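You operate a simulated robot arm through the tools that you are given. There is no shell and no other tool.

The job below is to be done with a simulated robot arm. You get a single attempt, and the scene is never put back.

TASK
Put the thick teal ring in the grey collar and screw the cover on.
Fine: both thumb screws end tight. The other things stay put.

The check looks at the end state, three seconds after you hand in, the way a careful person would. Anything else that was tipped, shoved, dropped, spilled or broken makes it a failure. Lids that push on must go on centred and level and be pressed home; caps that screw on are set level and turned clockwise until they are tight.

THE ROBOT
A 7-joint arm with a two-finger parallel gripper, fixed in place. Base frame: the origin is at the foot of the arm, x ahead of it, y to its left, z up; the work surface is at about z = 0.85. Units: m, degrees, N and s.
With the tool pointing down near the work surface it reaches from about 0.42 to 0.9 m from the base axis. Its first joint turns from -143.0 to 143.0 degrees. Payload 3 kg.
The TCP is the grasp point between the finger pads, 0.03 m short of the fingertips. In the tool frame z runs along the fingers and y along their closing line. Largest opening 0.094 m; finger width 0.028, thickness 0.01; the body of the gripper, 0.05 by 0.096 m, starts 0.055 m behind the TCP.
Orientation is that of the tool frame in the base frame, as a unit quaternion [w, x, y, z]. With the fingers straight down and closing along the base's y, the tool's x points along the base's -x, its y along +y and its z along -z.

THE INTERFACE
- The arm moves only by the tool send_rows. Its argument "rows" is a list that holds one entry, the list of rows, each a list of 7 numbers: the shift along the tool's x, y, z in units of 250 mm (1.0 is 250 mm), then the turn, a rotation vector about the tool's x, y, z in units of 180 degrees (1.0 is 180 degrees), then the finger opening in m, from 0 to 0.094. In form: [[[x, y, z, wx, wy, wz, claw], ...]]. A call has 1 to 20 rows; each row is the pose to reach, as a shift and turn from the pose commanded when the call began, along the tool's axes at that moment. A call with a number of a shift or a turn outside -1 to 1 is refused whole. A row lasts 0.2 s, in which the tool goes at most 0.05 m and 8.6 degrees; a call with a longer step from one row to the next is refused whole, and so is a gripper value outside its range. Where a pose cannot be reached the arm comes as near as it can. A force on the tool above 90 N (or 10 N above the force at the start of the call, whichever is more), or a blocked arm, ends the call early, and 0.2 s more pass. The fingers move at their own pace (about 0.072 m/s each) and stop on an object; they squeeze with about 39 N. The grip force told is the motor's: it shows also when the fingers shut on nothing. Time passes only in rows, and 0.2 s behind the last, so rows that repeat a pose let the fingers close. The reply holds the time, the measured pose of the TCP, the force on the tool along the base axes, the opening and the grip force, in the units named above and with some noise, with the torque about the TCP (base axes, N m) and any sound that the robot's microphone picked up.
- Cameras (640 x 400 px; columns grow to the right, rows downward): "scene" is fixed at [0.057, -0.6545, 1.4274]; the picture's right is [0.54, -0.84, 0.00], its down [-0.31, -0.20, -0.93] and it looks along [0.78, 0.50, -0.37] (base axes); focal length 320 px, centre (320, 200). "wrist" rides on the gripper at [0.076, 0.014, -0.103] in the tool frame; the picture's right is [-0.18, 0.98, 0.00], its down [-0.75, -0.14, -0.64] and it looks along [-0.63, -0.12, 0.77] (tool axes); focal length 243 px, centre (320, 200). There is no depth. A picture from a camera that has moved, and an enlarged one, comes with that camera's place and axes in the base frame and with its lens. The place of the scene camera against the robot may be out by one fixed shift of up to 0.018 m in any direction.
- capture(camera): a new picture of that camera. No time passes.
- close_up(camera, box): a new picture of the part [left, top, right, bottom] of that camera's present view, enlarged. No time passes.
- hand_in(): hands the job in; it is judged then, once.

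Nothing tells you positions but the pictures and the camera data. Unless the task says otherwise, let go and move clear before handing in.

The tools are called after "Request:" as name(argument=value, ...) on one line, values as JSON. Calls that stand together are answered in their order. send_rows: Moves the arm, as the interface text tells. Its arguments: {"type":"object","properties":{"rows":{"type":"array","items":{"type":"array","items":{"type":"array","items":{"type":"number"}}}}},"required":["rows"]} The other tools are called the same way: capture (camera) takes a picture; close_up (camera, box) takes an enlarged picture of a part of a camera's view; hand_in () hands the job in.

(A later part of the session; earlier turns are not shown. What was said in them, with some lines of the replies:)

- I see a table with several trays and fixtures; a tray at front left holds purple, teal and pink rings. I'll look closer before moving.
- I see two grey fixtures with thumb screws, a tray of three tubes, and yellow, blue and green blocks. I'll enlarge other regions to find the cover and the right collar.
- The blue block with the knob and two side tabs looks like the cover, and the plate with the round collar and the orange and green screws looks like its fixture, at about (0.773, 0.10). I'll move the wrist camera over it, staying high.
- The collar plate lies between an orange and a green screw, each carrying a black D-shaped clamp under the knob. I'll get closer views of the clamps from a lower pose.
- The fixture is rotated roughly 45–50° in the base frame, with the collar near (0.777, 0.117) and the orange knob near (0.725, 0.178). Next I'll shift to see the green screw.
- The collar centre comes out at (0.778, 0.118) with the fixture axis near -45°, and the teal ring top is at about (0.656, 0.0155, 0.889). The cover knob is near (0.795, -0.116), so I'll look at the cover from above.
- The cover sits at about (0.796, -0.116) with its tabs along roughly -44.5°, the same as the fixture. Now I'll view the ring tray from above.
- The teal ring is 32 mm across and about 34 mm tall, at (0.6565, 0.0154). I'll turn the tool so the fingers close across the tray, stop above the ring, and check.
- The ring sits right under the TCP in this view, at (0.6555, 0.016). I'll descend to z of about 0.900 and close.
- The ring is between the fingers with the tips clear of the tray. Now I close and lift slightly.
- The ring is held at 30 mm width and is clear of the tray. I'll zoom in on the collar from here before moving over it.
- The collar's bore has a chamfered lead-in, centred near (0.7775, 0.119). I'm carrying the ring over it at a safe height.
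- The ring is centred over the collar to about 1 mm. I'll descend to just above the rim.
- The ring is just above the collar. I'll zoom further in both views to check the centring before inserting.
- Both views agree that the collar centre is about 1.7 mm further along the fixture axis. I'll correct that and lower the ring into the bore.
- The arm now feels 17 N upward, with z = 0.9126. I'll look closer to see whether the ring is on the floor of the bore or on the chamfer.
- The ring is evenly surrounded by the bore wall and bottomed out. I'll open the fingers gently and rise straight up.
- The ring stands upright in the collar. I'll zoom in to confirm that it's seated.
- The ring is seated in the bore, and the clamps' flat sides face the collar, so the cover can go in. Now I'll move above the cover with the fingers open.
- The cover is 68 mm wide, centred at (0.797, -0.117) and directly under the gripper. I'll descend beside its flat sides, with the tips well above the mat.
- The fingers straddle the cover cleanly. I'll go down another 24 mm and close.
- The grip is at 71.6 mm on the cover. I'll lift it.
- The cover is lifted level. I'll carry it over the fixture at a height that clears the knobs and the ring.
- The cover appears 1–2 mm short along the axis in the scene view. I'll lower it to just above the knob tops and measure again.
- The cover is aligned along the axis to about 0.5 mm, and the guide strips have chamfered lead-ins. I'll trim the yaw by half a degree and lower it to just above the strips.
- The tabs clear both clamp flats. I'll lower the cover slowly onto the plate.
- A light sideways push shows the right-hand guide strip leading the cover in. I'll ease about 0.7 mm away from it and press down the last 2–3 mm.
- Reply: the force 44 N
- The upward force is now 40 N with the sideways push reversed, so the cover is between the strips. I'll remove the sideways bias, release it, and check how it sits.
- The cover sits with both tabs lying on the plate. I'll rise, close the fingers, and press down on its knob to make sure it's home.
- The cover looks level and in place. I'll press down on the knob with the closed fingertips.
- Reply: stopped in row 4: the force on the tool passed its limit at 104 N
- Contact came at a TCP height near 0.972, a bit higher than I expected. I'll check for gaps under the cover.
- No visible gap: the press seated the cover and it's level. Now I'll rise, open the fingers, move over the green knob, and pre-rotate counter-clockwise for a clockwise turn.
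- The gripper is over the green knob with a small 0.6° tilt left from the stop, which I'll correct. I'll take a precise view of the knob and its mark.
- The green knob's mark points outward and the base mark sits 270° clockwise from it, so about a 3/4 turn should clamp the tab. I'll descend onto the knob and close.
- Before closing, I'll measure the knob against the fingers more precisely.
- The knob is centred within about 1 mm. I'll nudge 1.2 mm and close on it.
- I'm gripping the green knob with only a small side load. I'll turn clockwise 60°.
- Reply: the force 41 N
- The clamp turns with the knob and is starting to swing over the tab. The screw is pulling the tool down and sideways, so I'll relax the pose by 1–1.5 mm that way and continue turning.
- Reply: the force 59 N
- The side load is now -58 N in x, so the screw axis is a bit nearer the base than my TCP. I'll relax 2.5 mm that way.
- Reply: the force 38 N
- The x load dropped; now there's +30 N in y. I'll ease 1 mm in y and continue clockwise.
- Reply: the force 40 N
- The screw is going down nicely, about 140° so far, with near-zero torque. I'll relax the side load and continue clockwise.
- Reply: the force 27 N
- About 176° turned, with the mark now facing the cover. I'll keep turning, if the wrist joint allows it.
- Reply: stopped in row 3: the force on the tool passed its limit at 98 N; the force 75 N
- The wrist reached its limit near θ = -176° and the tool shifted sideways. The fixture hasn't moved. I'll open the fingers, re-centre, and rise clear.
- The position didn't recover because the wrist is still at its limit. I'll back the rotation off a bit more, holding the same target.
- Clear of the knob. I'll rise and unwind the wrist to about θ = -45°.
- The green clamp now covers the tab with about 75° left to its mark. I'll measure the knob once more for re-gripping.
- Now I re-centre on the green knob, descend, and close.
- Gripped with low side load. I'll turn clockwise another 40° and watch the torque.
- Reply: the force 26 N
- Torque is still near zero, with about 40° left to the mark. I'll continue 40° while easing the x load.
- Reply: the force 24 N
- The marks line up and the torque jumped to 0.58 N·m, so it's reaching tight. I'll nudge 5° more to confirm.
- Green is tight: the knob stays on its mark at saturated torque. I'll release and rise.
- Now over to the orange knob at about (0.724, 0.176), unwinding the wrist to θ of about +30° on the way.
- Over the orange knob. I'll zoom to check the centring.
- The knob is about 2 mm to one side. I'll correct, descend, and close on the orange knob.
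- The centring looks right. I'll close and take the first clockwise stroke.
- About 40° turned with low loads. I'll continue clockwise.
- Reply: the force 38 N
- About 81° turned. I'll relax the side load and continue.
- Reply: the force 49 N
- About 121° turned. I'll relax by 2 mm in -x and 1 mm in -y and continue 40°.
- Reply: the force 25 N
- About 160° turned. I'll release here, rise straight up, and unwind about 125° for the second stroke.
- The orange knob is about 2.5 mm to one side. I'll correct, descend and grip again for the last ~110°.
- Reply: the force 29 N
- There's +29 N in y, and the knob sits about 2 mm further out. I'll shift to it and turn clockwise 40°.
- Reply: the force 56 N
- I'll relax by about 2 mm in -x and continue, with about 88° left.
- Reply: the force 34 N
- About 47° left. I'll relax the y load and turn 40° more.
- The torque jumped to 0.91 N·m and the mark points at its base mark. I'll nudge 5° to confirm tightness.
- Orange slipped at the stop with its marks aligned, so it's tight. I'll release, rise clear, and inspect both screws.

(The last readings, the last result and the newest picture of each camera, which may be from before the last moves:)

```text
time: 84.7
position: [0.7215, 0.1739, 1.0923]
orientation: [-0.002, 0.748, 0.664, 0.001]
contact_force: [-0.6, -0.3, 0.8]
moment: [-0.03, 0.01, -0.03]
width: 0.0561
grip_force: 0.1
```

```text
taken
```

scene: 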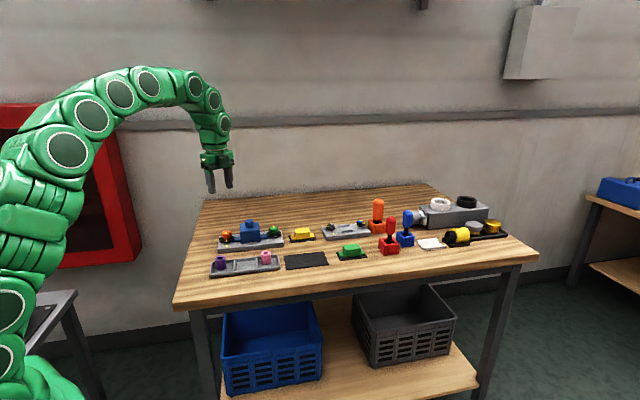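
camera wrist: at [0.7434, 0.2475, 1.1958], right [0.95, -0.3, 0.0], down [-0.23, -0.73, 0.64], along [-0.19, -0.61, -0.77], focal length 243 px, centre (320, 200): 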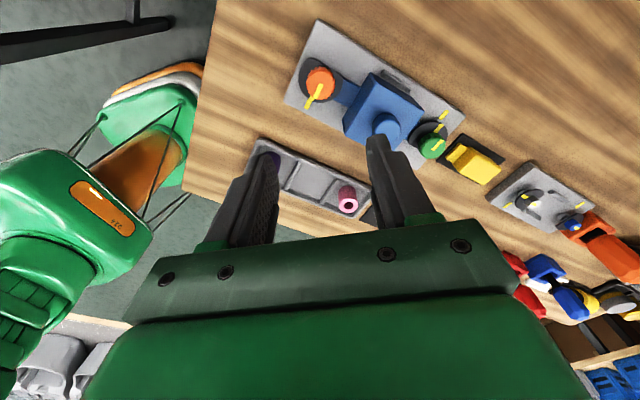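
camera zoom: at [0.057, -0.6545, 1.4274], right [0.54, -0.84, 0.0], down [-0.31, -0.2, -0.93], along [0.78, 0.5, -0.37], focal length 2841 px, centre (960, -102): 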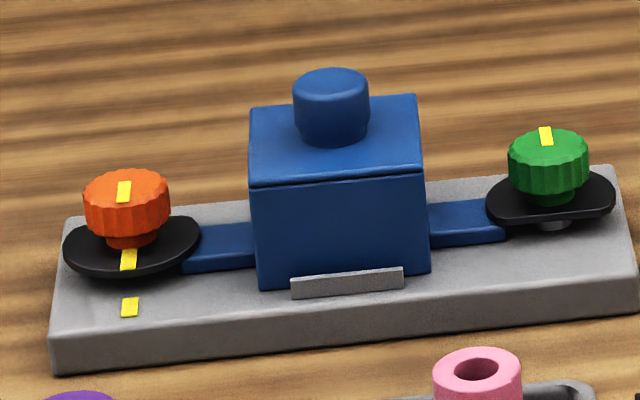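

Everything looks in place. I'll take a final zoom on both marks from above.

Request:
close_up(camera="wrist", box=[280, 20, 370, 120])

Request:
close_up(camera="wrist", box=[390, 90, 480, 180])

Request:
close_up(camera="scene", box=[200, 230, 290, 285])

Request:
close_up(camera="scene", box=[280, 190, 520, 280])

```text
4.00 times, centred on (325, 70) of wrist
camera zoom: at [0.7434, 0.2475, 1.1958], right [0.95, -0.3, 0.0], down [-0.23, -0.73, 0.64], along [-0.19, -0.61, -0.77], focal length 970 px, centre (300, 720)
```

zoom: 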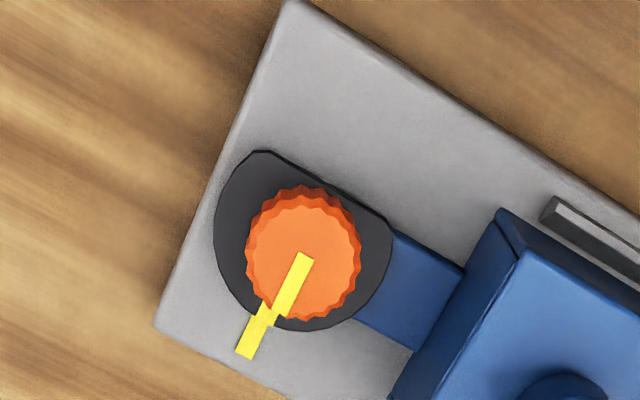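

```text
4.44 times, centred on (435, 135) of wrist
camera zoom: at [0.7434, 0.2475, 1.1958], right [0.95, -0.3, 0.0], down [-0.23, -0.73, 0.64], along [-0.19, -0.61, -0.77], focal length 1078 px, centre (-191, 489)
```

zoom: 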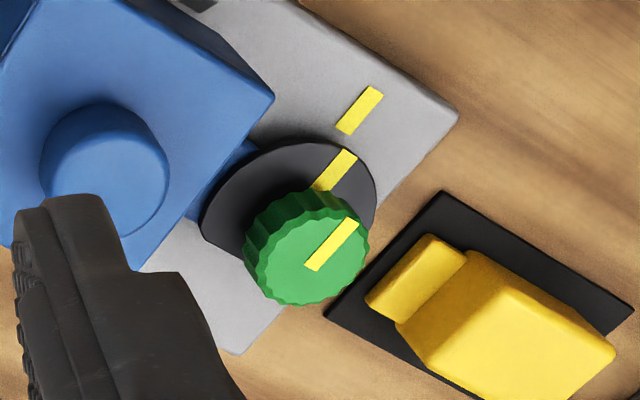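

```text
7.11 times, centred on (245, 258) of scene
camera zoom: at [0.057, -0.6545, 1.4274], right [0.54, -0.84, 0.0], down [-0.31, -0.2, -0.93], along [0.78, 0.5, -0.37], focal length 2273 px, centre (853, -209)
```

zoom: 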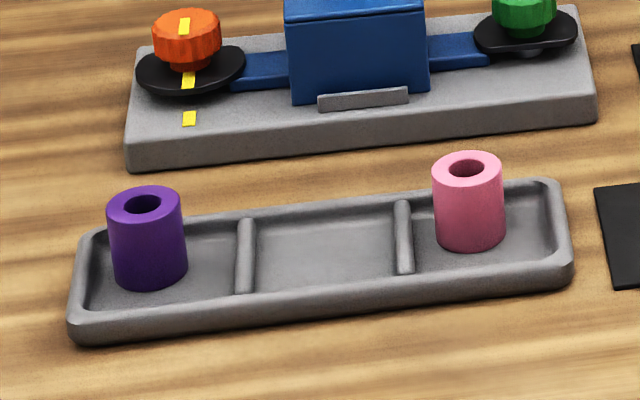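

```text
2.67 times, centred on (400, 235) of scene
camera zoom: at [0.057, -0.6545, 1.4274], right [0.54, -0.84, 0.0], down [-0.31, -0.2, -0.93], along [0.78, 0.5, -0.37], focal length 852 px, centre (107, 107)
```

zoom: 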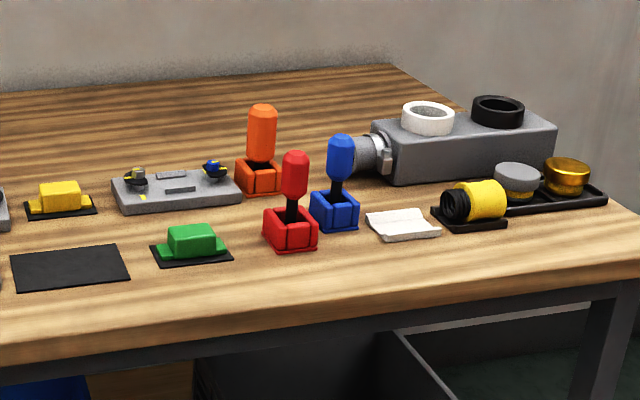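

The cover is clamped under both thumb screws with their marks aligned, the ring is inside, and nothing else has moved. The arm is clear, so I'm handing in.

Request:
hand_in()

```text
The job is handed in.
```

The thick teal ring is in the grey collar, the blue cover is on over it, and both thumb screws are tight. I've handed the job in; no result has come back yet.

- **Ring:** it stood upright inside the collar's bore when I set the cover over it. It was slightly off-centre, by about half a millimetre.
- **Cover:** it sits level between the two guide strips. I pressed it down once on its knob, which briefly went over the force limit at 104 N and stopped that move. No gap showed underneath afterwards.
- **Screws:** I turned green and orange clockwise about three quarters of a turn each. They stopped at their yellow base marks, and the grip slipped when I tried to turn further.
- **One slip on the way:** while turning the green screw, the wrist hit its joint limit. The tool jumped about 13 mm sideways and pushed on the knob at up to 98 N. The fixture didn't appear to move in the pictures, and I re-gripped and finished the turn.

In the last pictures everything else was upright and looked unmoved, and the arm was clear of the fixture.
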